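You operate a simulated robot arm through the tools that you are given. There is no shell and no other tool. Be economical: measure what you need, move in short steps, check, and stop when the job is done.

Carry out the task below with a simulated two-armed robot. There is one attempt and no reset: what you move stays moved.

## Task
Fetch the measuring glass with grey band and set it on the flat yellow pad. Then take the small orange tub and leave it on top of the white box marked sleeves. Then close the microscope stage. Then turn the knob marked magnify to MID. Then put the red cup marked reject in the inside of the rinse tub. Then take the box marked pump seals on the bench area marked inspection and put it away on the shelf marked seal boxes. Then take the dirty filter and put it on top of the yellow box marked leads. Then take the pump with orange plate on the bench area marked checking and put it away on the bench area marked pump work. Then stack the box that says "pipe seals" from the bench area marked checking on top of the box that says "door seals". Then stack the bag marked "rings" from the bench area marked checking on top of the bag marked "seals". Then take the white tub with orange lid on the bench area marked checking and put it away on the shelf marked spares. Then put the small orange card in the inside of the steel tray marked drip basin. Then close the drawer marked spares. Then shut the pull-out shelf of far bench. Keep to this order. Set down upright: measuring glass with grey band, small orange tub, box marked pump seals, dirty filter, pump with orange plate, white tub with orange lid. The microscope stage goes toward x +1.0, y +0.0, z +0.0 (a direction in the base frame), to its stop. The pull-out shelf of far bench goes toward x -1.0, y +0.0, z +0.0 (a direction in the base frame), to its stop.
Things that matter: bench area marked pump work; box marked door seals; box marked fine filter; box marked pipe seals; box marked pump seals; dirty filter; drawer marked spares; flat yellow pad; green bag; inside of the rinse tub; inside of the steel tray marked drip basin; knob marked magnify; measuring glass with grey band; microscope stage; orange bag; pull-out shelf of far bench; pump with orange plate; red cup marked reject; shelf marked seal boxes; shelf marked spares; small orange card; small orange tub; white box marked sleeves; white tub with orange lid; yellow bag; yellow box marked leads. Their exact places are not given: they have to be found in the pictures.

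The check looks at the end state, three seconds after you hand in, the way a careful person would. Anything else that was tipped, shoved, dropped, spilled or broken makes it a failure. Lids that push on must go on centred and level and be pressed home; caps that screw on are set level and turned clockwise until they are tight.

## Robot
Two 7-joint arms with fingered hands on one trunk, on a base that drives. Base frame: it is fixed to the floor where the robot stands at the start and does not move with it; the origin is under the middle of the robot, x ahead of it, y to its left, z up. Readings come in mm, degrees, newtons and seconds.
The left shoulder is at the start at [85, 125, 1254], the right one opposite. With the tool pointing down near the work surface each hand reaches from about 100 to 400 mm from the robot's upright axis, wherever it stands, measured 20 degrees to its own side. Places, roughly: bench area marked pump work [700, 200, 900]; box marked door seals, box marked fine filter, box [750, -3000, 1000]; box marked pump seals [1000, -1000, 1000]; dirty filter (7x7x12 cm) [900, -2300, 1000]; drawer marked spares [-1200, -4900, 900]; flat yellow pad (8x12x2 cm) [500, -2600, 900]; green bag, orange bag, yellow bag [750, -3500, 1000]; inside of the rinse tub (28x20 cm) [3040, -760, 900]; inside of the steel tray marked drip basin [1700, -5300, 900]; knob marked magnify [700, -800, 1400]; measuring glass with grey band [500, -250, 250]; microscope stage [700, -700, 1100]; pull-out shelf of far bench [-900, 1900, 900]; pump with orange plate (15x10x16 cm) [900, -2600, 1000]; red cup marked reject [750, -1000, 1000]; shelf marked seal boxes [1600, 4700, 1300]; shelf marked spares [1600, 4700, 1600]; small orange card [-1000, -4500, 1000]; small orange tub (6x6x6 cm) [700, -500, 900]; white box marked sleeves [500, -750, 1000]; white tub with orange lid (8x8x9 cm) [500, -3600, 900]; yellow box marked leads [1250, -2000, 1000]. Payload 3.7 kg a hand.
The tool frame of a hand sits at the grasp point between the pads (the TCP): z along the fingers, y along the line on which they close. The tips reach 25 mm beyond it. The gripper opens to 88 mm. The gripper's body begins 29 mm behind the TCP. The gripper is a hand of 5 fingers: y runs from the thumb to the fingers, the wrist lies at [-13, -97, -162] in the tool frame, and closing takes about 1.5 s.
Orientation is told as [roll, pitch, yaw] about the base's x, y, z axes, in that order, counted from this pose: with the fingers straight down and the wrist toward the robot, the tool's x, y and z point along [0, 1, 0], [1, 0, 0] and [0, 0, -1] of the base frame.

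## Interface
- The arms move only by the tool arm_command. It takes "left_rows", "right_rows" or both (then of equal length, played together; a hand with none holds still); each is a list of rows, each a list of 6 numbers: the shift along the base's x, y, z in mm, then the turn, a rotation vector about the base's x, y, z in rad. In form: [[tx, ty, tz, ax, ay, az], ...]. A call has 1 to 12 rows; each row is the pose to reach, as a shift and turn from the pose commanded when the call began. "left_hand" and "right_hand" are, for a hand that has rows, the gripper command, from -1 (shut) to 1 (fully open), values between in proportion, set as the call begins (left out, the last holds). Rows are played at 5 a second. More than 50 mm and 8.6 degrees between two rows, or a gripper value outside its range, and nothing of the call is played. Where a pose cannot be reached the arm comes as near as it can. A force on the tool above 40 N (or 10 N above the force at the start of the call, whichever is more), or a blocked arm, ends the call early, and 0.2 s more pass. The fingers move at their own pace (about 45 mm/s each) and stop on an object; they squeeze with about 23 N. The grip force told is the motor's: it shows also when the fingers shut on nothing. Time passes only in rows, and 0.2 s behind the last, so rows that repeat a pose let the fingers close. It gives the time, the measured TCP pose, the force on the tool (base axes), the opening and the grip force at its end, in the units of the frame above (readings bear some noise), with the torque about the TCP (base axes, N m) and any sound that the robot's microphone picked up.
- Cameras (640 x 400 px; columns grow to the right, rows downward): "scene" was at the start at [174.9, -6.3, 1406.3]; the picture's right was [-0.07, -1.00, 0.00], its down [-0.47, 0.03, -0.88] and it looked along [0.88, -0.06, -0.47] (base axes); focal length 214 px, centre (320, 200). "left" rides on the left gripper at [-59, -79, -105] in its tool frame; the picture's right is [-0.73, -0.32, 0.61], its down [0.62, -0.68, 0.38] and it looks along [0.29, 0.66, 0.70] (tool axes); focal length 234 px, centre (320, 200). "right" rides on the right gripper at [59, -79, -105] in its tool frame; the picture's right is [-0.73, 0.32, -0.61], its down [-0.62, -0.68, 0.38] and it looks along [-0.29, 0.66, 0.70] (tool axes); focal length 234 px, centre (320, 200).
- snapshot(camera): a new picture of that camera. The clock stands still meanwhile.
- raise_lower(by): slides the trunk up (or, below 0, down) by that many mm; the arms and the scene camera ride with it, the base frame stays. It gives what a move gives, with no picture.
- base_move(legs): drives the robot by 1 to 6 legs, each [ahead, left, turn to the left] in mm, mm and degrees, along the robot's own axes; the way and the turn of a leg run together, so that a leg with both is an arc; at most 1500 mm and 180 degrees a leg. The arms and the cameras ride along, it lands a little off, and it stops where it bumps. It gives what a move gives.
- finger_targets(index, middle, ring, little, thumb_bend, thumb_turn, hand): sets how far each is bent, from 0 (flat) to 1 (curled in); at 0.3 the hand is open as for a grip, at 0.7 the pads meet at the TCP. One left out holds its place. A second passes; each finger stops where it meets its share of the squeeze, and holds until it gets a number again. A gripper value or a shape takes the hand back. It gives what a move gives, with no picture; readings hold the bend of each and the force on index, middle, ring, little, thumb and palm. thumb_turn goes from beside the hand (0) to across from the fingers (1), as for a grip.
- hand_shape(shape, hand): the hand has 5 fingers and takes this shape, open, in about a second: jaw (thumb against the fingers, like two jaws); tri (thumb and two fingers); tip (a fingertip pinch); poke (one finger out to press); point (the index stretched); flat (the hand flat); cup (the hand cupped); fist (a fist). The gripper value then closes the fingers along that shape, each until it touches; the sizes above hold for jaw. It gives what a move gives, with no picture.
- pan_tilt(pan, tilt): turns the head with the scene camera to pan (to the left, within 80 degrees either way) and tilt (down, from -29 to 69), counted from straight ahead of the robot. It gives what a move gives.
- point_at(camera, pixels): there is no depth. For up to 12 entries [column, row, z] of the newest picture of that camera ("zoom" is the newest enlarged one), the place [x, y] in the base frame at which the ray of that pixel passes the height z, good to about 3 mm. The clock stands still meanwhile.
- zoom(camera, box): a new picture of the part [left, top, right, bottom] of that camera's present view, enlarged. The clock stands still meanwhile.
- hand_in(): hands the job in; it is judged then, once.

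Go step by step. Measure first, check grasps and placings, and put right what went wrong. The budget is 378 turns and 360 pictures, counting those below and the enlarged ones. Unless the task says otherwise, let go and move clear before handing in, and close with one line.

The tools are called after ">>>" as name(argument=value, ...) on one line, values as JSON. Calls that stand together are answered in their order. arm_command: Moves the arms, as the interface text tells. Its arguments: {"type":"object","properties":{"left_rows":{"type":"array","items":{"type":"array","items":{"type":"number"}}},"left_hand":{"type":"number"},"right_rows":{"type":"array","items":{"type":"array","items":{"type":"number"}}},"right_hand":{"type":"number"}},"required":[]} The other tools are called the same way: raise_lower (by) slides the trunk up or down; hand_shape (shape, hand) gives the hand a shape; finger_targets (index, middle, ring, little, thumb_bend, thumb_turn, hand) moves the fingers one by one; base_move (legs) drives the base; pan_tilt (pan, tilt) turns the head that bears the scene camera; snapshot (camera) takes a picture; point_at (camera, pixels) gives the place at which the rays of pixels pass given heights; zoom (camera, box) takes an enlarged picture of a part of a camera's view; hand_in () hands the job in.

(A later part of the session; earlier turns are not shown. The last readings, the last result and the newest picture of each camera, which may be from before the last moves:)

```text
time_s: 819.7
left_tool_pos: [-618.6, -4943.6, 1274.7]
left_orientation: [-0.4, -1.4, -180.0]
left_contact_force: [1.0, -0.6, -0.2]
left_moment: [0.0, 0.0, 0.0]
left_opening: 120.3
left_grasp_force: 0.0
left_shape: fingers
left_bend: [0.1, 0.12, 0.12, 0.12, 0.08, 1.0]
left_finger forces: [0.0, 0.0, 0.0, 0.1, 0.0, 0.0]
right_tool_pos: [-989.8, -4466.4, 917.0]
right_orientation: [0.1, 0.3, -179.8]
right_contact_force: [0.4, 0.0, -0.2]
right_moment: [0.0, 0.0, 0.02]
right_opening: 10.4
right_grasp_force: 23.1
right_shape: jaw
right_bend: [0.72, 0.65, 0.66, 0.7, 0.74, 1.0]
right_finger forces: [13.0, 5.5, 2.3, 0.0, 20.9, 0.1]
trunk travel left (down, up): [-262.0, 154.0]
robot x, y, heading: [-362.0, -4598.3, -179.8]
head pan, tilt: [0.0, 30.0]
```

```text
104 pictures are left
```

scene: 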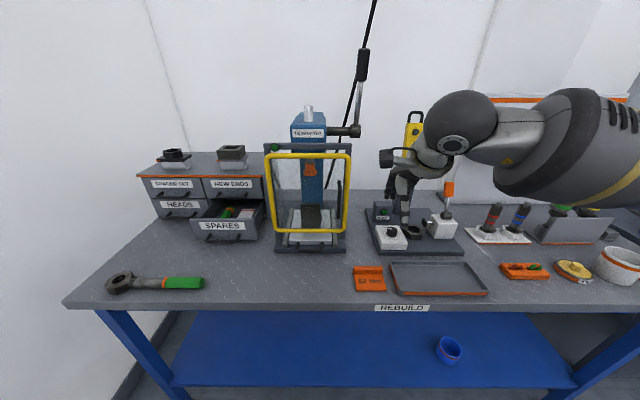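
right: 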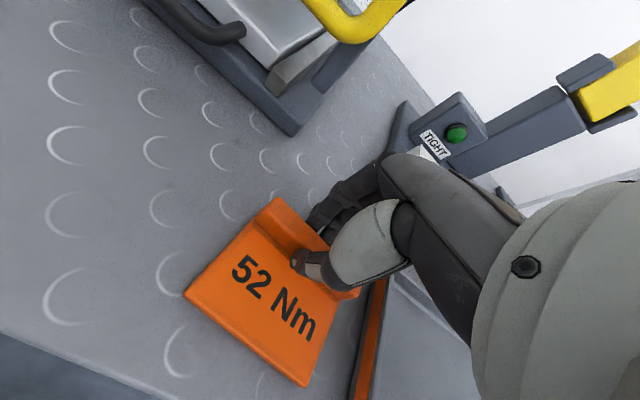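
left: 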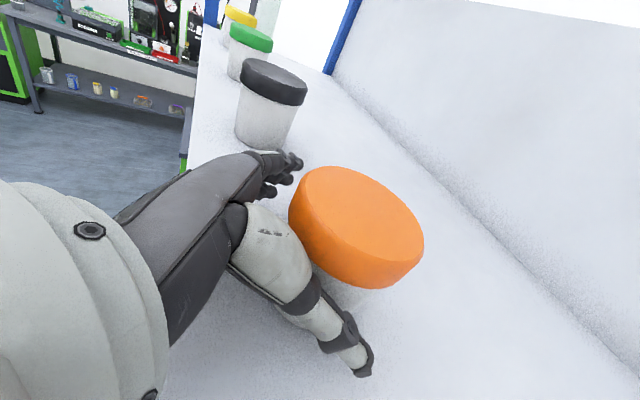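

The ridge is pinched (10 mm). I lift and check.

>>> arm_command(right_rows=[[0, 0, 10, 0, 0, 0], [0, 0, 30, 0, 0, 0], [10, 0, 70, 0, 0, 0], [30, 0, 110, 0, 0, 0]])

>>> snapshot(camera="right")

```text
time_s: 820.7
left_tool_pos: [-618.5, -4943.2, 1274.3]
left_orientation: [-0.5, -1.6, -180.0]
left_contact_force: [0.8, 0.4, 0.6]
left_moment: [-0.05, 0.04, 0.01]
left_opening: 120.4
left_grasp_force: 0.0
left_shape: fingers
left_bend: [0.1, 0.12, 0.12, 0.12, 0.08, 1.0]
left_finger forces: [0.0, 0.1, 0.0, 0.0, 0.0, 0.0]
right_tool_pos: [-960.8, -4466.4, 1029.1]
right_orientation: [0.0, 0.3, -179.9]
right_contact_force: [0.1, -0.6, -0.3]
right_moment: [-0.01, 0.0, 0.03]
right_opening: 10.5
right_grasp_force: 23.1
right_shape: jaw
right_bend: [0.72, 0.65, 0.71, 0.7, 0.74, 1.0]
right_finger forces: [13.3, 5.5, 2.4, 0.1, 21.0, 0.0]
trunk travel left (down, up): [-262.0, 154.0]
robot x, y, heading: [-367.1, -4599.9, -179.8]
head pan, tilt: [0.0, 30.0]
```

```text
103 pictures are left
```

right: 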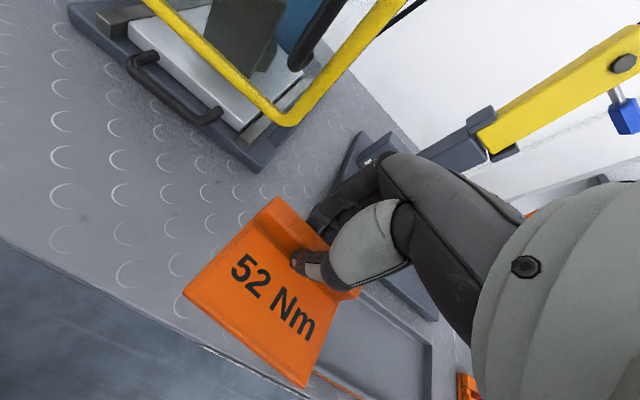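

The card is held. I drive along the corridor and face the bench with the drip basin.

>>> base_move(legs=[[-120, 0, 0], [0, -250, 0], [-1450, 0, 0], [-500, 0, 0], [0, 0, 90]])

>>> pan_tilt(pan=0, tilt=30)

>>> snapshot(camera="scene")

```text
time_s: 837.6
left_tool_pos: [2059.8, -4613.3, 1274.2]
left_orientation: [-0.5, -1.4, -90.9]
left_contact_force: [-0.4, -0.7, 0.2]
left_moment: [0.05, -0.02, 0.01]
left_opening: 120.7
left_grasp_force: 0.1
left_shape: fingers
left_bend: [0.1, 0.12, 0.12, 0.12, 0.08, 1.0]
left_finger forces: [0.1, 0.0, 0.0, 0.1, 0.0, 0.0]
right_tool_pos: [1577.5, -4948.0, 1028.6]
right_orientation: [0.0, 0.3, -90.8]
right_contact_force: [-0.1, 0.0, -0.8]
right_moment: [-0.01, -0.06, 0.0]
right_opening: 10.1
right_grasp_force: 23.6
right_shape: jaw
right_bend: [0.72, 0.65, 0.71, 0.7, 0.74, 1.0]
right_finger forces: [13.2, 5.3, 2.2, 0.0, 20.7, 0.1]
trunk travel left (down, up): [-262.0, 154.0]
robot x, y, heading: [1724.8, -4354.8, -90.6]
head pan, tilt: [0.0, 30.0]
```

```text
time_s: 838.2
left_tool_pos: [2059.7, -4614.5, 1274.9]
left_orientation: [-0.5, -1.5, -90.9]
left_contact_force: [0.2, 0.3, 1.0]
left_moment: [-0.01, -0.01, 0.02]
left_opening: 120.5
left_grasp_force: 0.1
left_shape: fingers
left_bend: [0.1, 0.12, 0.12, 0.12, 0.08, 1.0]
left_finger forces: [0.0, 0.0, 0.0, 0.0, 0.0, 0.0]
right_tool_pos: [1576.8, -4948.4, 1026.7]
right_orientation: [0.0, 0.3, -90.9]
right_contact_force: [0.4, -0.6, -0.8]
right_moment: [0.0, 0.02, -0.01]
right_opening: 10.1
right_grasp_force: 22.6
right_shape: jaw
right_bend: [0.72, 0.65, 0.71, 0.7, 0.74, 1.0]
right_finger forces: [13.2, 5.4, 2.2, 0.0, 20.7, 0.0]
trunk travel left (down, up): [-262.0, 154.0]
robot x, y, heading: [1721.7, -4351.7, -90.6]
head pan, tilt: [0.0, 30.0]
```

```text
102 pictures are left
```

scene: 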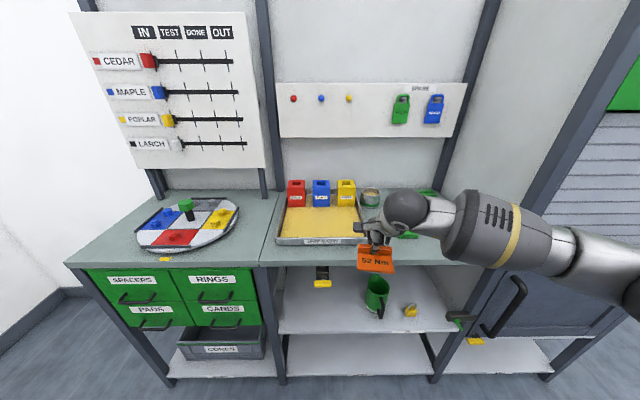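

>>> zoom(camera="scene", box=[260, 165, 420, 285])

>>> point_at(camera="scene", pixels=[[277, 238, 920], [366, 238, 920], [288, 206, 920], [358, 206, 920], [277, 246, 890], [262, 265, 890], [272, 378, 0]])

>>> snapshot(camera="right")

```text
3.33 times, centred on (340, 225) of scene
```

zoom: 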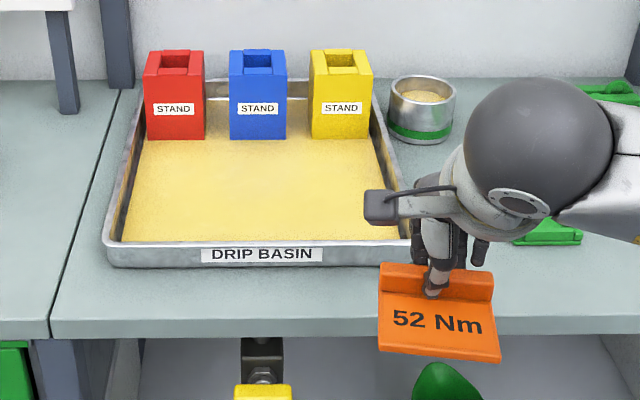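

```text
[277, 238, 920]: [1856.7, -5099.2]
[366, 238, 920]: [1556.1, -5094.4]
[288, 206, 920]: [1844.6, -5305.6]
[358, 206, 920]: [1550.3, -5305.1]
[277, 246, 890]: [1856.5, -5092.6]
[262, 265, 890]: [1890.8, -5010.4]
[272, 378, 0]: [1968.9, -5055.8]
```

```text
100 pictures are left
```

right: 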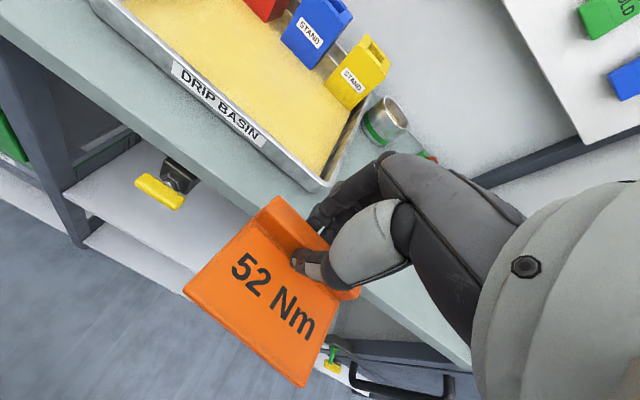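

The basin's interior spans x 1555–1857, y −5100…−5310. I line up and drive so the card is over its middle.

>>> base_move(legs=[[0, 125, 0.6], [250, 0, 0]])

>>> snapshot(camera="right")

>>> zoom(camera="scene", box=[220, 180, 460, 330])

```text
time_s: 841.4
left_tool_pos: [2185.4, -4863.3, 1273.6]
left_orientation: [-0.4, -1.5, -90.4]
left_contact_force: [0.3, -0.9, 0.0]
left_moment: [0.05, -0.04, 0.01]
left_opening: 120.2
left_grasp_force: 0.0
left_shape: fingers
left_bend: [0.1, 0.12, 0.12, 0.12, 0.08, 1.0]
left_finger forces: [0.0, 0.0, 0.1, 0.0, 0.0, 0.1]
right_tool_pos: [1706.2, -5203.4, 1027.0]
right_orientation: [0.1, 0.4, -90.3]
right_contact_force: [0.0, 0.2, -0.1]
right_moment: [0.01, 0.01, 0.02]
right_opening: 10.1
right_grasp_force: 23.2
right_shape: jaw
right_bend: [0.72, 0.65, 0.71, 0.7, 0.74, 1.0]
right_finger forces: [13.2, 5.3, 2.2, 0.0, 20.7, 0.1]
trunk travel left (down, up): [-262.0, 154.0]
robot x, y, heading: [1844.1, -4604.7, -90.0]
head pan, tilt: [0.0, 30.0]
```

```text
99 pictures are left
```

right: 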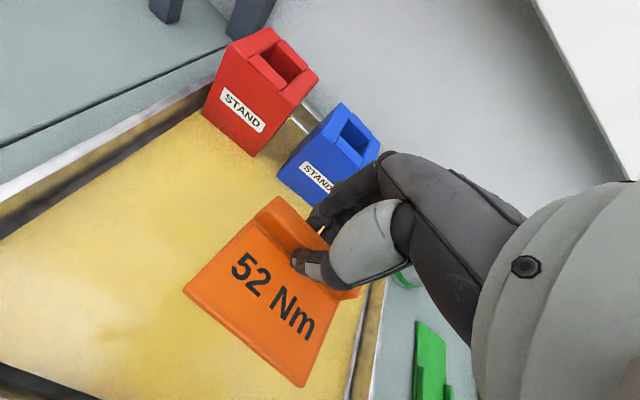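

```text
2.67 times, centred on (340, 255) of scene
```

zoom: 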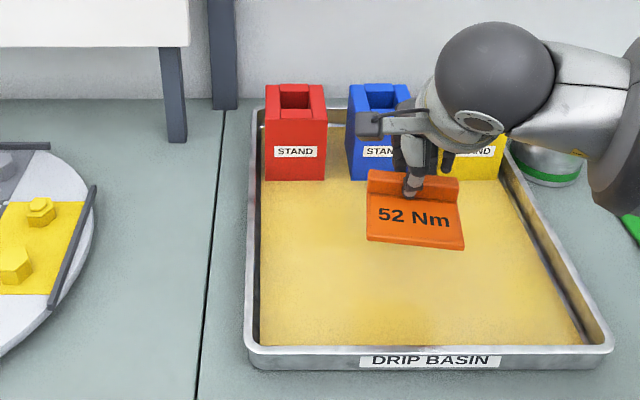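

>>> point_at(camera="scene", pixels=[[351, 247.5, 895], [374, 247.5, 895], [312, 316, 915], [312, 316, 895], [318, 308, 895], [436, 308, 895]])

>>> arm_command(right_rows=[[0, 15, -25, 0, 0, 0], [0, 22, -50, 0, 0, 0], [0, 22, -75, 0, 0, 0], [0, 22, -90, 0, 0, 0]])

>>> snapshot(camera="right")

```text
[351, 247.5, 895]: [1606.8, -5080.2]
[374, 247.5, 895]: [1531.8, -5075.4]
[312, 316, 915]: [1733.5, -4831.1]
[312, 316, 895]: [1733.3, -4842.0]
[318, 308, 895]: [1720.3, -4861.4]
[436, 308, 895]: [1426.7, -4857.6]
```

```text
time_s: 842.4
left_tool_pos: [2185.3, -4861.3, 1274.5]
left_orientation: [-0.6, -1.6, -90.4]
left_contact_force: [-0.2, -0.1, -0.3]
left_moment: [-0.02, -0.01, 0.04]
left_opening: 120.5
left_grasp_force: 0.0
left_shape: fingers
left_bend: [0.1, 0.12, 0.12, 0.12, 0.08, 1.0]
left_finger forces: [0.0, 0.0, 0.0, 0.0, 0.0, 0.0]
right_tool_pos: [1706.8, -5179.7, 940.9]
right_orientation: [0.1, 0.0, -90.3]
right_contact_force: [-0.6, 0.1, 7.8]
right_moment: [-0.05, 0.03, 0.05]
right_opening: 10.7
right_grasp_force: 22.5
right_shape: jaw
right_bend: [0.72, 0.65, 0.71, 0.7, 0.74, 1.0]
right_finger forces: [13.9, 6.2, 2.7, 0.0, 22.5, 0.1]
trunk travel left (down, up): [-262.0, 154.0]
robot x, y, heading: [1845.4, -4603.9, -90.4]
head pan, tilt: [0.0, 30.0]
```

```text
97 pictures are left
```

right: 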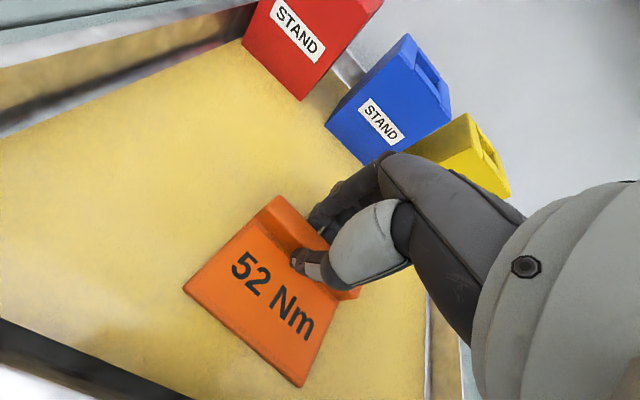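

The card touches the basin floor (8 N) well inside the rim. I release and lift.

>>> arm_command(right_rows=[[0, 0, 0, 0, 0, 0], [0, 0, 0, 0, 0, 0], [0, 0, 0, 0, 0, 0], [0, 0, 0, 0, 0, 0], [0, 0, 0, 0, 0, 0]], right_hand=0.2)

>>> arm_command(right_rows=[[0, 0, 20, 0, 0, 0], [0, 0, 55, 0, 0, 0], [0, 0, 100, 0, 0, 0], [0, 20, 140, 0, 0, 0]])

>>> snapshot(camera="right")

```text
time_s: 843.6
left_tool_pos: [2184.7, -4863.3, 1274.2]
left_orientation: [-0.4, -1.5, -90.4]
left_contact_force: [0.9, -0.4, 0.2]
left_moment: [0.03, 0.02, 0.0]
left_opening: 120.4
left_grasp_force: 0.1
left_shape: fingers
left_bend: [0.1, 0.12, 0.12, 0.12, 0.08, 1.0]
left_finger forces: [0.0, 0.0, 0.0, 0.0, 0.1, 0.0]
right_tool_pos: [1707.3, -5179.0, 937.2]
right_orientation: [0.1, 0.3, -90.4]
right_contact_force: [-0.6, -0.4, 0.6]
right_moment: [0.04, -0.03, -0.03]
right_opening: 52.1
right_grasp_force: 0.0
right_shape: jaw
right_bend: [0.29, 0.41, 0.37, 0.43, 0.65, 1.0]
right_finger forces: [0.0, 0.1, 0.1, 0.0, 0.5, 0.0]
trunk travel left (down, up): [-262.0, 154.0]
robot x, y, heading: [1842.7, -4604.4, -89.9]
head pan, tilt: [0.0, 30.0]
```

```text
time_s: 844.6
left_tool_pos: [2185.1, -4861.8, 1273.2]
left_orientation: [-0.5, -1.6, -90.4]
left_contact_force: [-0.3, 0.1, -0.7]
left_moment: [-0.01, 0.03, 0.0]
left_opening: 120.3
left_grasp_force: 0.0
left_shape: fingers
left_bend: [0.1, 0.12, 0.12, 0.12, 0.08, 1.0]
left_finger forces: [0.1, 0.1, 0.1, 0.0, 0.0, 0.0]
right_tool_pos: [1707.2, -5159.1, 1080.6]
right_orientation: [0.0, 0.3, -90.3]
right_contact_force: [-0.8, -0.4, 0.2]
right_moment: [-0.05, -0.02, -0.01]
right_opening: 52.5
right_grasp_force: 0.1
right_shape: jaw
right_bend: [0.29, 0.41, 0.37, 0.43, 0.65, 1.0]
right_finger forces: [0.0, 0.1, 0.0, 0.0, 0.0, 0.0]
trunk travel left (down, up): [-262.0, 154.0]
robot x, y, heading: [1846.6, -4606.4, -90.2]
head pan, tilt: [0.0, 30.0]
```

```text
96 pictures are left
```

right: 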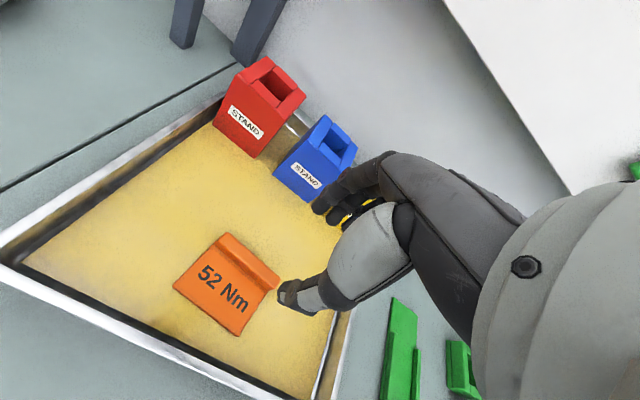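

The card is in the drip basin. Now the spares drawer: I drive back to the rebuild bench and look closely.

>>> base_move(legs=[[-250, 0, 0], [0, 0, -90], [1450, 0, 0], [650, 0, 0], [0, 130, 0]])

>>> pan_tilt(pan=25, tilt=30)

>>> hand_shape(hand="left", shape="fist")

>>> snapshot(camera="scene")

```text
time_s: 861.6
left_tool_pos: [-512.1, -4827.2, 1273.3]
left_orientation: [-0.5, -1.5, 179.7]
left_contact_force: [0.5, 0.4, 0.1]
left_moment: [0.01, 0.01, 0.0]
left_opening: 120.2
left_grasp_force: 0.0
left_shape: fingers
left_bend: [0.1, 0.12, 0.12, 0.12, 0.08, 1.0]
left_finger forces: [0.0, 0.0, 0.0, 0.0, 0.0, 0.0]
right_tool_pos: [-810.5, -4347.5, 1079.1]
right_orientation: [0.0, 0.3, 179.7]
right_contact_force: [0.4, -0.2, -0.3]
right_moment: [-0.02, 0.0, -0.03]
right_opening: 52.7
right_grasp_force: 0.0
right_shape: jaw
right_bend: [0.29, 0.41, 0.37, 0.43, 0.65, 1.0]
right_finger forces: [0.0, 0.0, 0.0, 0.0, 0.1, 0.0]
trunk travel left (down, up): [-262.0, 154.0]
robot x, y, heading: [-248.6, -4485.4, 179.9]
head pan, tilt: [0.0, 30.0]
```

```text
time_s: 862.5
left_tool_pos: [-512.3, -4826.8, 1273.9]
left_orientation: [-0.5, -1.5, 179.8]
left_contact_force: [0.1, 0.5, 0.3]
left_moment: [-0.01, -0.02, -0.01]
left_opening: 120.4
left_grasp_force: 0.0
left_shape: fingers
left_bend: [0.1, 0.12, 0.12, 0.12, 0.08, 1.0]
left_finger forces: [0.0, 0.0, 0.0, 0.1, 0.0, 0.0]
right_tool_pos: [-810.5, -4347.8, 1078.4]
right_orientation: [0.2, 0.3, 179.7]
right_contact_force: [-0.1, 0.3, 0.6]
right_moment: [0.01, -0.01, 0.02]
right_opening: 52.6
right_grasp_force: 0.1
right_shape: jaw
right_bend: [0.29, 0.41, 0.37, 0.43, 0.65, 1.0]
right_finger forces: [0.0, 0.1, 0.1, 0.1, 0.0, 0.1]
trunk travel left (down, up): [-262.0, 154.0]
robot x, y, heading: [-254.9, -4484.0, 180.0]
head pan, tilt: [25.0, 30.0]
```

```text
time_s: 863.4
left_tool_pos: [-513.3, -4826.3, 1274.0]
left_orientation: [-0.4, -1.5, 179.6]
left_contact_force: [-0.2, -0.4, 0.0]
left_moment: [0.02, -0.01, -0.01]
left_opening: 0.0
left_grasp_force: 0.0
left_shape: fist
left_bend: [1.0, 1.0, 1.0, 1.0, 0.86, 0.85]
left_finger forces: [0.1, 0.0, 0.0, 0.0, 0.0, 0.1]
right_tool_pos: [-810.4, -4346.5, 1079.5]
right_orientation: [0.2, 0.3, 179.7]
right_contact_force: [0.5, -1.2, -0.1]
right_moment: [0.01, 0.0, -0.01]
right_opening: 52.5
right_grasp_force: 0.1
right_shape: jaw
right_bend: [0.29, 0.41, 0.37, 0.43, 0.65, 1.0]
right_finger forces: [0.0, 0.1, 0.0, 0.1, 0.1, 0.0]
trunk travel left (down, up): [-262.0, 154.0]
robot x, y, heading: [-251.2, -4484.7, 180.1]
head pan, tilt: [25.0, 30.0]
```

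```text
95 pictures are left
```

scene: 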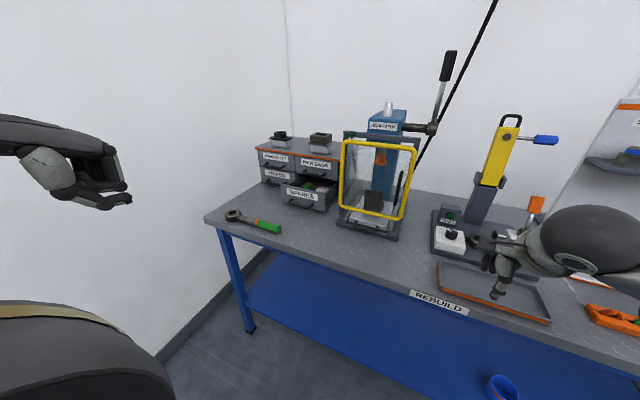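

>>> zoom(camera="scene", box=[240, 125, 368, 225])

```text
4.00 times, centred on (304, 175) of scene
```

zoom: 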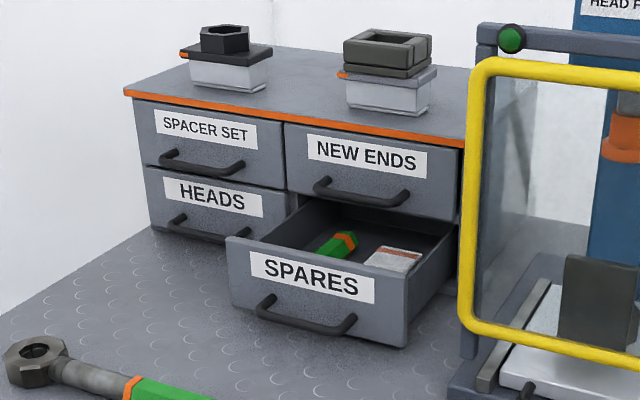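

>>> point_at(camera="zoom", pixels=[[232, 305, 890], [405, 347, 890], [226, 240, 950], [410, 280, 950], [226, 240, 970], [410, 280, 970], [285, 125, 1050], [470, 150, 1050], [460, 380, 890]])

```text
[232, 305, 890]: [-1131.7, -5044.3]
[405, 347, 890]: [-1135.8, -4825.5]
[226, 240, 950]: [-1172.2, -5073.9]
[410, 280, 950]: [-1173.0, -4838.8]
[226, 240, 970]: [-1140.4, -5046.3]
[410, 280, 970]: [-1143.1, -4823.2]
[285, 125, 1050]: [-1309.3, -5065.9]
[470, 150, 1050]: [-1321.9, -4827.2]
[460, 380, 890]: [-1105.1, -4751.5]
```

The SPARES drawer front is at about x −1135, y −5045…−4825, z 892–975. I retract the right arm, position the base, and bring the left fist in front of the drawer.

>>> arm_command(right_rows=[[40, 0, 20, 0, 0, 0], [80, 0, 40, 0, 0, 0], [120, 0, 60, 0, 0, 0], [160, 0, 70, 0, 0, 0], [200, 0, 80, 0, 0, 0]])

>>> base_move(legs=[[0, 195, 0], [235, 0, 0]])

>>> arm_command(left_rows=[[-35, 12, -25, 0, 0, 0], [-70, 24, -50, 0, 0, 0], [-105, 36, -75, 0, 0, 0], [-140, 48, -100, 0, 0, 0], [-175, 60, -125, 0, 0, 0], [-210, 72, -150, 0, 0, 0], [-245, 84, -175, 0, 0, 0]])

>>> snapshot(camera="scene")

>>> snapshot(camera="left")

```text
time_s: 864.6
left_tool_pos: [-511.7, -4826.7, 1275.1]
left_orientation: [-0.5, -1.5, 179.7]
left_contact_force: [-0.3, 0.2, -0.6]
left_moment: [-0.02, 0.01, -0.01]
left_opening: 0.0
left_grasp_force: 0.0
left_shape: fist
left_bend: [1.0, 1.0, 1.0, 1.0, 0.86, 0.85]
left_finger forces: [0.0, 0.0, 0.1, 0.0, 0.0, 0.1]
right_tool_pos: [-670.2, -4360.4, 1181.3]
right_orientation: [0.0, 0.4, 179.7]
right_contact_force: [-0.9, 0.2, -0.1]
right_moment: [0.01, 0.02, -0.01]
right_opening: 52.5
right_grasp_force: 0.0
right_shape: jaw
right_bend: [0.29, 0.41, 0.37, 0.43, 0.65, 1.0]
right_finger forces: [0.0, 0.0, 0.1, 0.0, 0.0, 0.0]
right hand out of reach, approached as far as the arm can: row 4, 5
trunk travel left (down, up): [-262.0, 154.0]
robot x, y, heading: [-258.9, -4481.3, 180.2]
head pan, tilt: [25.0, 30.0]
```

```text
time_s: 868.3
left_tool_pos: [-749.7, -5020.2, 1273.9]
left_orientation: [-0.5, -1.5, 179.6]
left_contact_force: [-0.2, 0.0, -0.1]
left_moment: [0.0, -0.02, 0.0]
left_opening: 0.0
left_grasp_force: 0.0
left_shape: fist
left_bend: [1.0, 1.0, 1.0, 1.0, 0.86, 0.85]
left_finger forces: [0.0, 0.0, 0.1, 0.0, 0.0, 0.0]
right_tool_pos: [-907.8, -4554.3, 1180.9]
right_orientation: [0.0, 0.4, 179.7]
right_contact_force: [0.2, -0.6, 0.4]
right_moment: [-0.03, -0.03, 0.03]
right_opening: 52.7
right_grasp_force: 0.0
right_shape: jaw
right_bend: [0.29, 0.41, 0.37, 0.43, 0.65, 1.0]
right_finger forces: [0.0, 0.1, 0.0, 0.0, 0.1, 0.0]
trunk travel left (down, up): [-262.0, 154.0]
robot x, y, heading: [-494.4, -4682.3, 179.9]
head pan, tilt: [25.0, 30.0]
```

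```text
time_s: 869.9
left_tool_pos: [-996.7, -4935.9, 1096.8]
left_orientation: [-0.4, -1.5, 179.6]
left_contact_force: [-0.1, -0.7, 0.4]
left_moment: [0.0, 0.01, -0.01]
left_opening: 0.0
left_grasp_force: 0.0
left_shape: fist
left_bend: [1.0, 1.0, 1.0, 1.0, 0.86, 0.85]
left_finger forces: [0.1, 0.1, 0.0, 0.0, 0.0, 0.0]
left hand out of reach, approached as far as the arm can: row 1, 2, 3, 4
right_tool_pos: [-907.8, -4552.9, 1181.1]
right_orientation: [0.1, 0.4, 179.6]
right_contact_force: [0.7, 0.0, -0.5]
right_moment: [-0.01, -0.02, -0.01]
right_opening: 52.6
right_grasp_force: 0.0
right_shape: jaw
right_bend: [0.29, 0.41, 0.37, 0.43, 0.65, 1.0]
right_finger forces: [0.1, 0.0, 0.0, 0.0, 0.0, 0.0]
trunk travel left (down, up): [-262.0, 154.0]
robot x, y, heading: [-493.0, -4679.1, 179.6]
head pan, tilt: [25.0, 30.0]
```

```text
93 pictures are left
```

scene: 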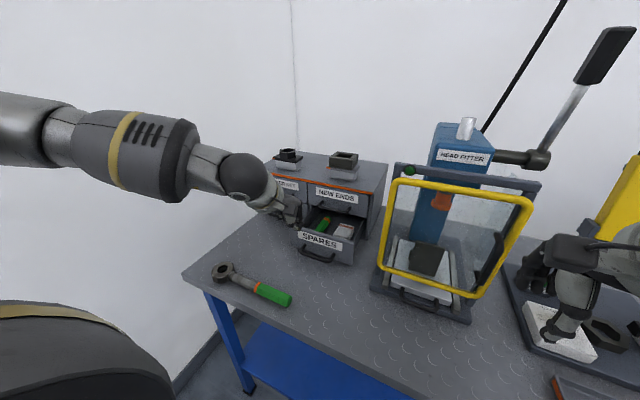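

```text
92 pictures are left
```

left: 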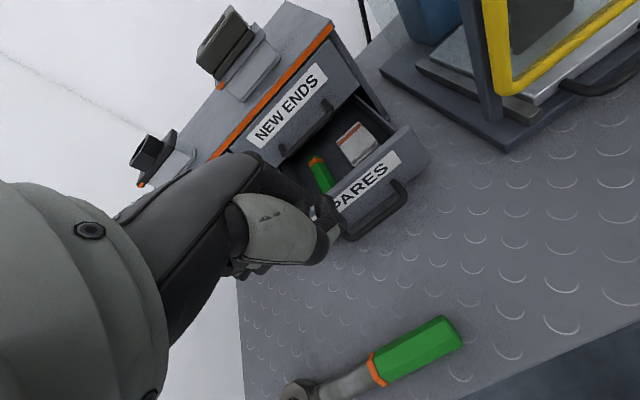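

>>> point_at(camera="left", pixels=[[430, 160, 895], [412, 128, 970], [340, 235, 915], [402, 190, 915], [300, 198, 970]])

>>> point_at(camera="scene", pixels=[[298, 252, 892], [352, 265, 892], [298, 229, 970], [357, 240, 970], [303, 254, 915], [333, 262, 915]])

```text
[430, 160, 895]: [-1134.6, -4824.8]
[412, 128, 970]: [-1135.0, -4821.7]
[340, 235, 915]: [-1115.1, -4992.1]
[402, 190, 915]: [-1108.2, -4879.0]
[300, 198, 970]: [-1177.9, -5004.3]
```

```text
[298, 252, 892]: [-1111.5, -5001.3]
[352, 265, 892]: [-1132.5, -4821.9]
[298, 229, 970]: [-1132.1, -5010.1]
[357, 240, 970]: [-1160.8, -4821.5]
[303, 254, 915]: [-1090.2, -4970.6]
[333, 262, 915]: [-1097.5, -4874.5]
```

>>> arm_command(left_rows=[[0, 0, -45, 0, 0, 0], [0, 0, -90, 0, 0, 0], [0, 0, -135, 0, 0, 0], [0, 0, -170, 0, 0, 0], [0, 0, -182, 0, 0, 0]])

>>> zoom(camera="scene", box=[220, 130, 420, 290])

```text
time_s: 871.1
left_tool_pos: [-995.1, -4937.9, 917.1]
left_orientation: [-0.5, -1.4, 179.6]
left_contact_force: [-0.7, -0.2, -0.2]
left_moment: [0.02, 0.02, 0.0]
left_opening: 0.0
left_grasp_force: 0.1
left_shape: fist
left_bend: [1.0, 1.0, 1.0, 1.0, 0.86, 0.85]
left_finger forces: [0.0, 0.1, 0.1, 0.0, 0.0, 0.0]
right_tool_pos: [-906.5, -4553.5, 1181.1]
right_orientation: [0.1, 0.4, 179.7]
right_contact_force: [-0.3, 0.4, 0.1]
right_moment: [0.04, 0.01, 0.0]
right_opening: 52.6
right_grasp_force: 0.1
right_shape: jaw
right_bend: [0.29, 0.41, 0.37, 0.43, 0.65, 1.0]
right_finger forces: [0.0, 0.0, 0.1, 0.1, 0.0, 0.0]
trunk travel left (down, up): [-262.0, 154.0]
robot x, y, heading: [-492.6, -4679.3, 179.6]
head pan, tilt: [25.0, 30.0]
```

```text
2.50 times, centred on (320, 210) of scene
```

zoom: 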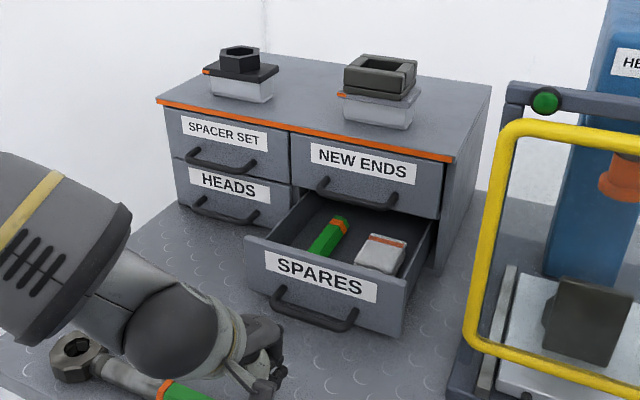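

>>> arm_command(left_rows=[[-20, 0, 0, 0, 0, 0], [-40, 0, 0, 0, 0, 0], [-60, 0, 0, 0, 0, 0], [-75, 0, 0, 0, 0, 0], [-90, 0, 0, 0, 0, 0], [-105, 0, 0, 0, 0, 0], [-120, 0, 0, 0, 0, 0], [-135, 0, 0, 0, 0, 0]])

>>> zoom(camera="scene", box=[220, 130, 420, 290])

```text
time_s: 872.9
left_tool_pos: [-1130.3, -4935.0, 915.7]
left_orientation: [-0.4, -1.5, 179.6]
left_contact_force: [0.4, 0.4, 0.8]
left_moment: [0.02, 0.02, -0.01]
left_opening: 0.0
left_grasp_force: 0.0
left_shape: fist
left_bend: [1.0, 1.0, 1.0, 1.0, 0.86, 0.85]
left_finger forces: [0.0, 0.3, 0.1, 0.0, 0.0, 0.0]
right_tool_pos: [-908.3, -4553.5, 1181.5]
right_orientation: [0.2, 0.5, 179.6]
right_contact_force: [0.3, 0.1, -0.9]
right_moment: [0.03, 0.0, 0.01]
right_opening: 52.6
right_grasp_force: 0.1
right_shape: jaw
right_bend: [0.29, 0.41, 0.37, 0.43, 0.65, 1.0]
right_finger forces: [0.0, 0.0, 0.1, 0.0, 0.0, 0.0]
trunk travel left (down, up): [-262.0, 154.0]
robot x, y, heading: [-492.5, -4679.9, 180.1]
head pan, tilt: [25.0, 30.0]
```

```text
2.50 times, centred on (320, 210) of scene
```

zoom: 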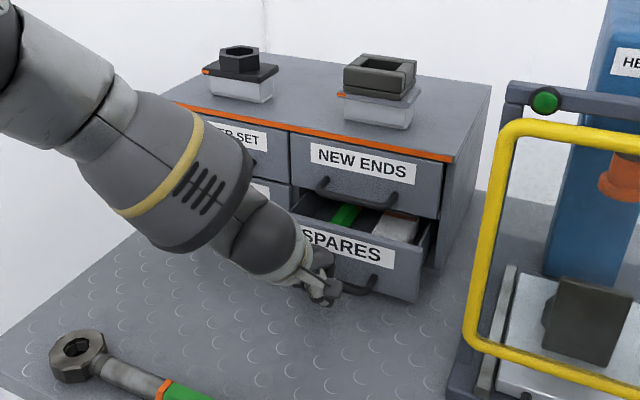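

It is moving in. I keep pushing to the stop.

>>> arm_command(left_rows=[[-15, 0, 0, 0, 0, 0], [-30, 0, 0, 0, 0, 0], [-45, 0, 0, 0, 0, 0], [-60, 0, 0, 0, 0, 0], [-75, 0, 0, 0, 0, 0], [-90, 0, 0, 0, 0, 0], [-105, 0, 0, 0, 0, 0]])

>>> zoom(camera="scene", box=[220, 130, 420, 290])

```text
time_s: 874.5
left_tool_pos: [-1196.6, -4946.8, 943.6]
left_orientation: [-0.5, -1.1, 179.5]
left_contact_force: [10.2, 2.1, -8.4]
left_moment: [-0.09, 0.39, 0.02]
left_opening: 0.0
left_grasp_force: 0.1
left_shape: fist
left_bend: [1.0, 1.0, 1.0, 1.0, 0.86, 0.85]
left_finger forces: [0.0, 0.1, 0.0, 0.0, 0.0, 12.9]
left hand out of reach, approached as far as the arm can: row 3, 4, 5, 6, 7
right_tool_pos: [-907.6, -4555.3, 1180.0]
right_orientation: [-0.1, 0.4, 179.8]
right_contact_force: [1.0, -0.5, -0.1]
right_moment: [0.03, -0.05, -0.01]
right_opening: 52.5
right_grasp_force: 0.1
right_shape: jaw
right_bend: [0.29, 0.41, 0.37, 0.43, 0.65, 1.0]
right_finger forces: [0.0, 0.0, 0.0, 0.0, 0.1, 0.0]
trunk travel left (down, up): [-262.0, 154.0]
robot x, y, heading: [-493.5, -4675.8, 180.0]
head pan, tilt: [25.0, 30.0]
```

```text
2.50 times, centred on (320, 210) of scene
```

zoom: 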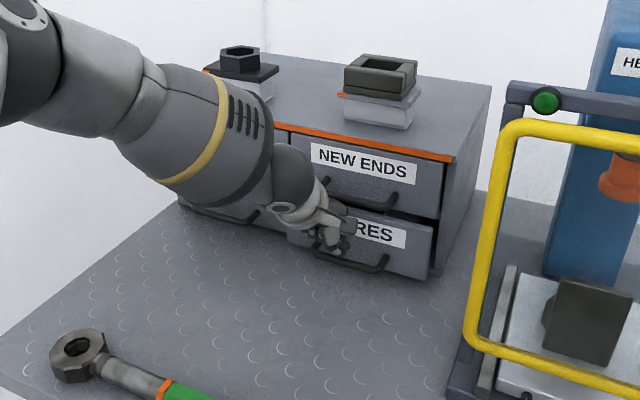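

The arm ran out of reach just short. I back off slightly, lower the fist, and use the base to get closer.

>>> arm_command(left_rows=[[25, 5, 0, 0, 0, 0], [50, 11, -15, 0, 0, 0], [60, 11, -28, 0, 0, 0]])

>>> base_move(legs=[[50, 0, 0]])

>>> arm_command(left_rows=[[-15, 0, 0, 0, 0, 0], [-30, 0, 0, 0, 0, 0], [-42, 0, 0, 0, 0, 0], [-54, 0, 0, 0, 0, 0], [-66, 0, 0, 0, 0, 0]])

>>> zoom(camera="scene", box=[220, 130, 420, 290])

```text
time_s: 875.3
left_tool_pos: [-1139.5, -4938.5, 919.7]
left_orientation: [-0.5, -1.7, 179.7]
left_contact_force: [0.0, 1.0, -0.2]
left_moment: [0.01, 0.04, -0.01]
left_opening: 0.1
left_grasp_force: 0.1
left_shape: fist
left_bend: [1.0, 1.0, 1.0, 1.0, 0.86, 0.85]
left_finger forces: [0.1, 0.0, 0.0, 0.0, 0.0, 0.0]
right_tool_pos: [-907.6, -4555.4, 1181.1]
right_orientation: [0.1, 0.3, 179.7]
right_contact_force: [0.1, -0.6, -0.2]
right_moment: [-0.02, -0.01, -0.03]
right_opening: 52.5
right_grasp_force: 0.0
right_shape: jaw
right_bend: [0.29, 0.41, 0.37, 0.43, 0.65, 1.0]
right_finger forces: [0.1, 0.0, 0.1, 0.1, 0.0, 0.0]
trunk travel left (down, up): [-262.0, 154.0]
robot x, y, heading: [-488.5, -4679.1, 179.8]
head pan, tilt: [25.0, 30.0]
```

```text
time_s: 876.2
left_tool_pos: [-1188.7, -4935.6, 918.4]
left_orientation: [-0.6, -1.6, 179.6]
left_contact_force: [0.3, -0.1, -0.2]
left_moment: [-0.01, -0.02, 0.01]
left_opening: 80.5
left_grasp_force: 0.1
left_shape: fist
left_bend: [1.0, 1.0, 1.0, 1.0, 0.86, 0.85]
left_finger forces: [0.0, 0.0, 0.1, 0.0, 0.0, 0.1]
right_tool_pos: [-957.4, -4553.4, 1182.3]
right_orientation: [0.1, 0.4, 179.6]
right_contact_force: [-0.7, 0.6, -0.9]
right_moment: [0.01, -0.04, -0.02]
right_opening: 52.8
right_grasp_force: 0.0
right_shape: jaw
right_bend: [0.29, 0.41, 0.37, 0.43, 0.65, 1.0]
right_finger forces: [0.1, 0.0, 0.1, 0.0, 0.0, 0.0]
trunk travel left (down, up): [-262.0, 154.0]
robot x, y, heading: [-545.8, -4677.9, 179.9]
head pan, tilt: [25.0, 30.0]
```

```text
time_s: 877.5
left_tool_pos: [-1224.8, -4941.5, 923.0]
left_orientation: [-0.5, 0.0, 179.2]
left_contact_force: [11.8, 2.4, -9.6]
left_moment: [-0.17, -0.05, -0.2]
left_opening: 80.4
left_grasp_force: 0.1
left_shape: fist
left_bend: [1.0, 1.0, 1.0, 1.0, 0.73, 0.85]
left_finger forces: [0.1, 0.1, 0.1, 0.0, 14.5, 0.0]
left hand out of reach, approached as far as the arm can: row 3, 4, 5
right_tool_pos: [-956.8, -4554.1, 1182.5]
right_orientation: [0.1, 0.4, 179.7]
right_contact_force: [1.0, -0.3, 0.4]
right_moment: [0.03, -0.06, 0.02]
right_opening: 52.6
right_grasp_force: 0.1
right_shape: jaw
right_bend: [0.29, 0.41, 0.37, 0.43, 0.65, 1.0]
right_finger forces: [0.0, 0.0, 0.0, 0.0, 0.0, 0.0]
trunk travel left (down, up): [-262.0, 154.0]
robot x, y, heading: [-538.6, -4681.2, 179.9]
head pan, tilt: [25.0, 30.0]
stopped in row 5 (left hand): the force on the tool passed its limit at 45 N (the readings are from after the stop); the commanded pose is now the measured one
```

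```text
2.50 times, centred on (320, 210) of scene
```

zoom: 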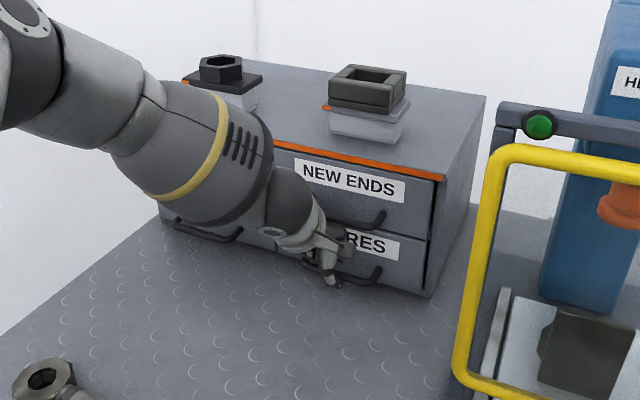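

>>> snapshot(camera="left")

>>> zoom(camera="scene", box=[290, 180, 390, 260])

```text
87 pictures are left
```

left: 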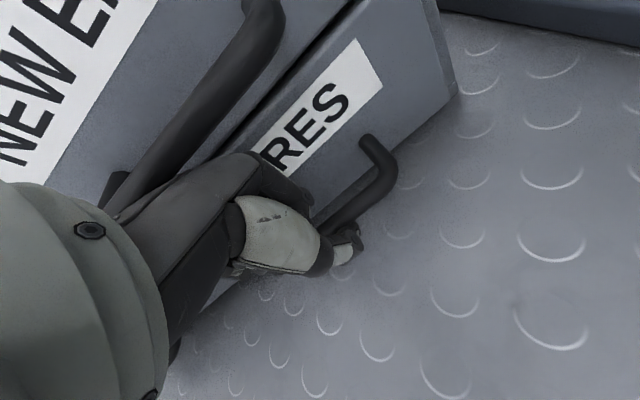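

```text
5.00 times, centred on (340, 220) of scene
```

zoom: 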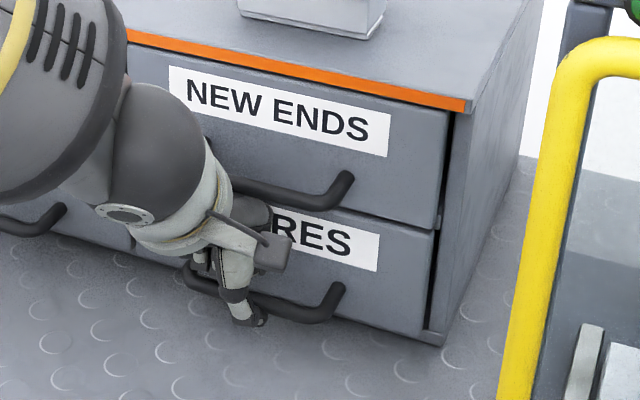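

The drawer is nearly flush; the thumb is close to its handle. I lift gently first, then withdraw.

>>> arm_command(left_rows=[[4, 0, 10, 0, 0, 0], [6, 0, 25, 0, 0, 0], [10, 0, 45, 0, 0, 0]])

>>> snapshot(camera="left")

```text
time_s: 878.0
left_tool_pos: [-1214.6, -4943.1, 931.9]
left_orientation: [-0.3, 0.7, 179.2]
left_contact_force: [9.7, 0.7, -9.5]
left_moment: [0.06, -0.05, -0.12]
left_opening: 80.7
left_grasp_force: 0.0
left_shape: fist
left_bend: [1.0, 1.0, 1.0, 1.0, 0.78, 0.85]
left_finger forces: [0.0, 0.0, 0.0, 0.0, 7.4, 8.8]
right_tool_pos: [-955.1, -4553.2, 1182.1]
right_orientation: [0.1, 0.2, 179.7]
right_contact_force: [0.5, 0.1, 1.0]
right_moment: [-0.02, 0.05, 0.01]
right_opening: 52.6
right_grasp_force: 0.1
right_shape: jaw
right_bend: [0.29, 0.41, 0.37, 0.43, 0.65, 1.0]
right_finger forces: [0.0, 0.1, 0.1, 0.0, 0.0, 0.1]
trunk travel left (down, up): [-262.0, 154.0]
robot x, y, heading: [-540.8, -4678.7, 179.8]
head pan, tilt: [25.0, 30.0]
stopped in row 2 (left hand): the force on the tool passed its limit at 45 N (the readings are from after the stop); the commanded pose is now the measured one
```

```text
85 pictures are left
```

left: 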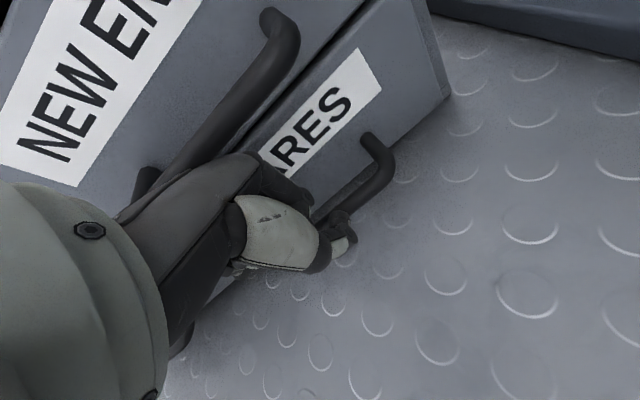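

>>> arm_command(left_rows=[[4, 0, -8, 0, 0, 0], [12, 0, -12, 0, 0, 0], [25, 0, -12, 0, 0, 0], [45, 0, -12, 0, 0, 0], [80, 0, -5, 0, 0, 0], [120, 0, 10, 0, 0, 0]])

>>> snapshot(camera="left")

>>> zoom(camera="scene", box=[220, 130, 420, 290])

```text
time_s: 879.4
left_tool_pos: [-1095.9, -4943.2, 944.9]
left_orientation: [-0.4, 0.3, 179.4]
left_contact_force: [-1.3, -0.2, 0.7]
left_moment: [0.0, -0.01, 0.01]
left_opening: 80.8
left_grasp_force: 0.1
left_shape: fist
left_bend: [1.0, 1.0, 1.0, 1.0, 0.86, 0.85]
left_finger forces: [0.0, 0.1, 0.0, 0.0, 0.0, 0.1]
right_tool_pos: [-955.4, -4553.4, 1181.5]
right_orientation: [0.0, 0.3, 179.8]
right_contact_force: [0.2, -0.2, 0.6]
right_moment: [0.03, 0.01, 0.01]
right_opening: 52.8
right_grasp_force: 0.0
right_shape: jaw
right_bend: [0.29, 0.41, 0.37, 0.43, 0.65, 1.0]
right_finger forces: [0.0, 0.1, 0.0, 0.0, 0.0, 0.0]
trunk travel left (down, up): [-262.0, 154.0]
robot x, y, heading: [-544.3, -4676.7, 179.7]
head pan, tilt: [25.0, 30.0]
```

```text
84 pictures are left
```

left: 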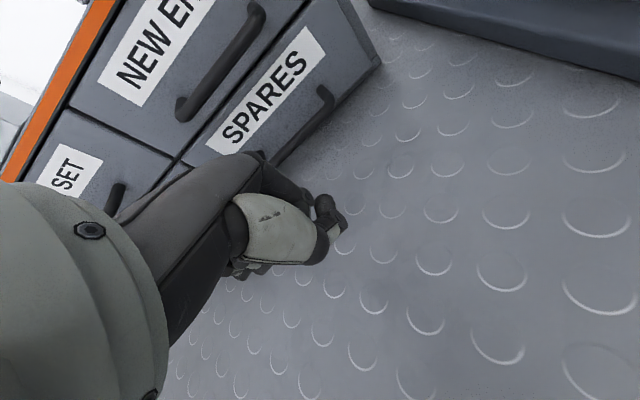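

```text
2.50 times, centred on (320, 210) of scene
```

zoom: 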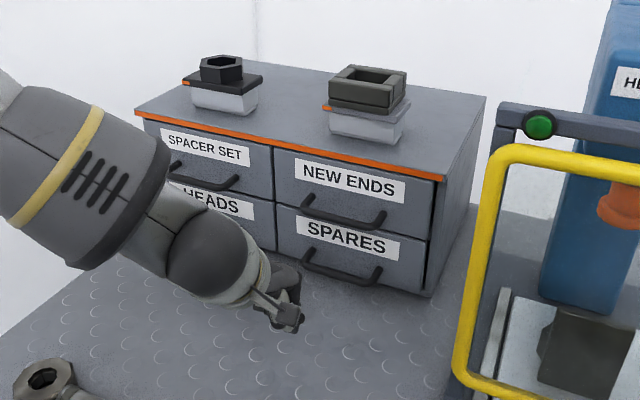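

The drawer is closed flush. Last: the far bench's pull-out shelf. I retract the arms and drive up the front aisle facing +y.

>>> arm_command(left_rows=[[30, 10, 40, 0, 0, 0], [60, 20, 80, 0, 0, 0], [90, 30, 120, 0, 0, 0], [120, 40, 160, 0, 0, 0], [150, 50, 195, 0, 0, 0]])

>>> base_move(legs=[[-310, 0, 0], [0, -300, 0], [0, 0, -90], [1450, 0, 0], [1450, 0, 0], [1450, 0, 0]])

>>> pan_tilt(pan=30, tilt=25)

>>> snapshot(camera="scene")

```text
refused: row 1 steps farther than a row can; nothing moved
```

```text
time_s: 908.5
left_tool_pos: [-618.0, 526.7, 944.2]
left_orientation: [-0.4, 0.4, 91.5]
left_contact_force: [0.9, -0.1, -0.3]
left_moment: [-0.02, 0.01, 0.0]
left_opening: 80.6
left_grasp_force: 0.1
left_shape: fist
left_bend: [1.0, 1.0, 1.0, 1.0, 0.86, 0.85]
left_finger forces: [0.0, 0.0, 0.0, 0.1, 0.0, 0.0]
right_tool_pos: [-223.2, 402.3, 1181.6]
right_orientation: [0.0, 0.3, 92.0]
right_contact_force: [-0.2, 0.2, 0.9]
right_moment: [0.0, -0.01, 0.0]
right_opening: 52.4
right_grasp_force: 0.0
right_shape: jaw
right_bend: [0.29, 0.41, 0.37, 0.43, 0.65, 1.0]
right_finger forces: [0.1, 0.0, 0.0, 0.1, 0.0, 0.0]
trunk travel left (down, up): [-262.0, 154.0]
robot x, y, heading: [-328.1, -15.1, 92.1]
head pan, tilt: [25.0, 30.0]
```

```text
time_s: 909.2
left_tool_pos: [-618.5, 526.4, 944.7]
left_orientation: [-0.4, 0.4, 91.6]
left_contact_force: [-0.4, -1.0, 0.2]
left_moment: [0.02, -0.01, -0.01]
left_opening: 80.5
left_grasp_force: 0.1
left_shape: fist
left_bend: [1.0, 1.0, 1.0, 1.0, 0.86, 0.85]
left_finger forces: [0.0, 0.1, 0.0, 0.0, 0.0, 0.0]
right_tool_pos: [-223.6, 402.1, 1180.7]
right_orientation: [0.1, 0.4, 92.0]
right_contact_force: [0.2, 0.2, 0.1]
right_moment: [0.01, -0.01, 0.01]
right_opening: 52.9
right_grasp_force: 0.0
right_shape: jaw
right_bend: [0.29, 0.41, 0.37, 0.43, 0.65, 1.0]
right_finger forces: [0.1, 0.0, 0.0, 0.0, 0.1, 0.0]
trunk travel left (down, up): [-262.0, 154.0]
robot x, y, heading: [-330.7, -18.9, 92.0]
head pan, tilt: [30.0, 25.0]
```

```text
82 pictures are left
```

scene: 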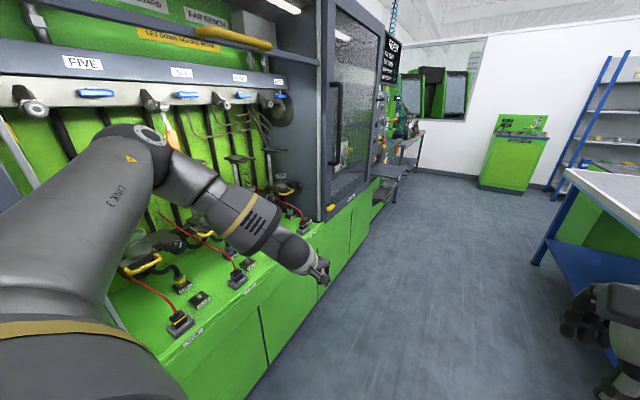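

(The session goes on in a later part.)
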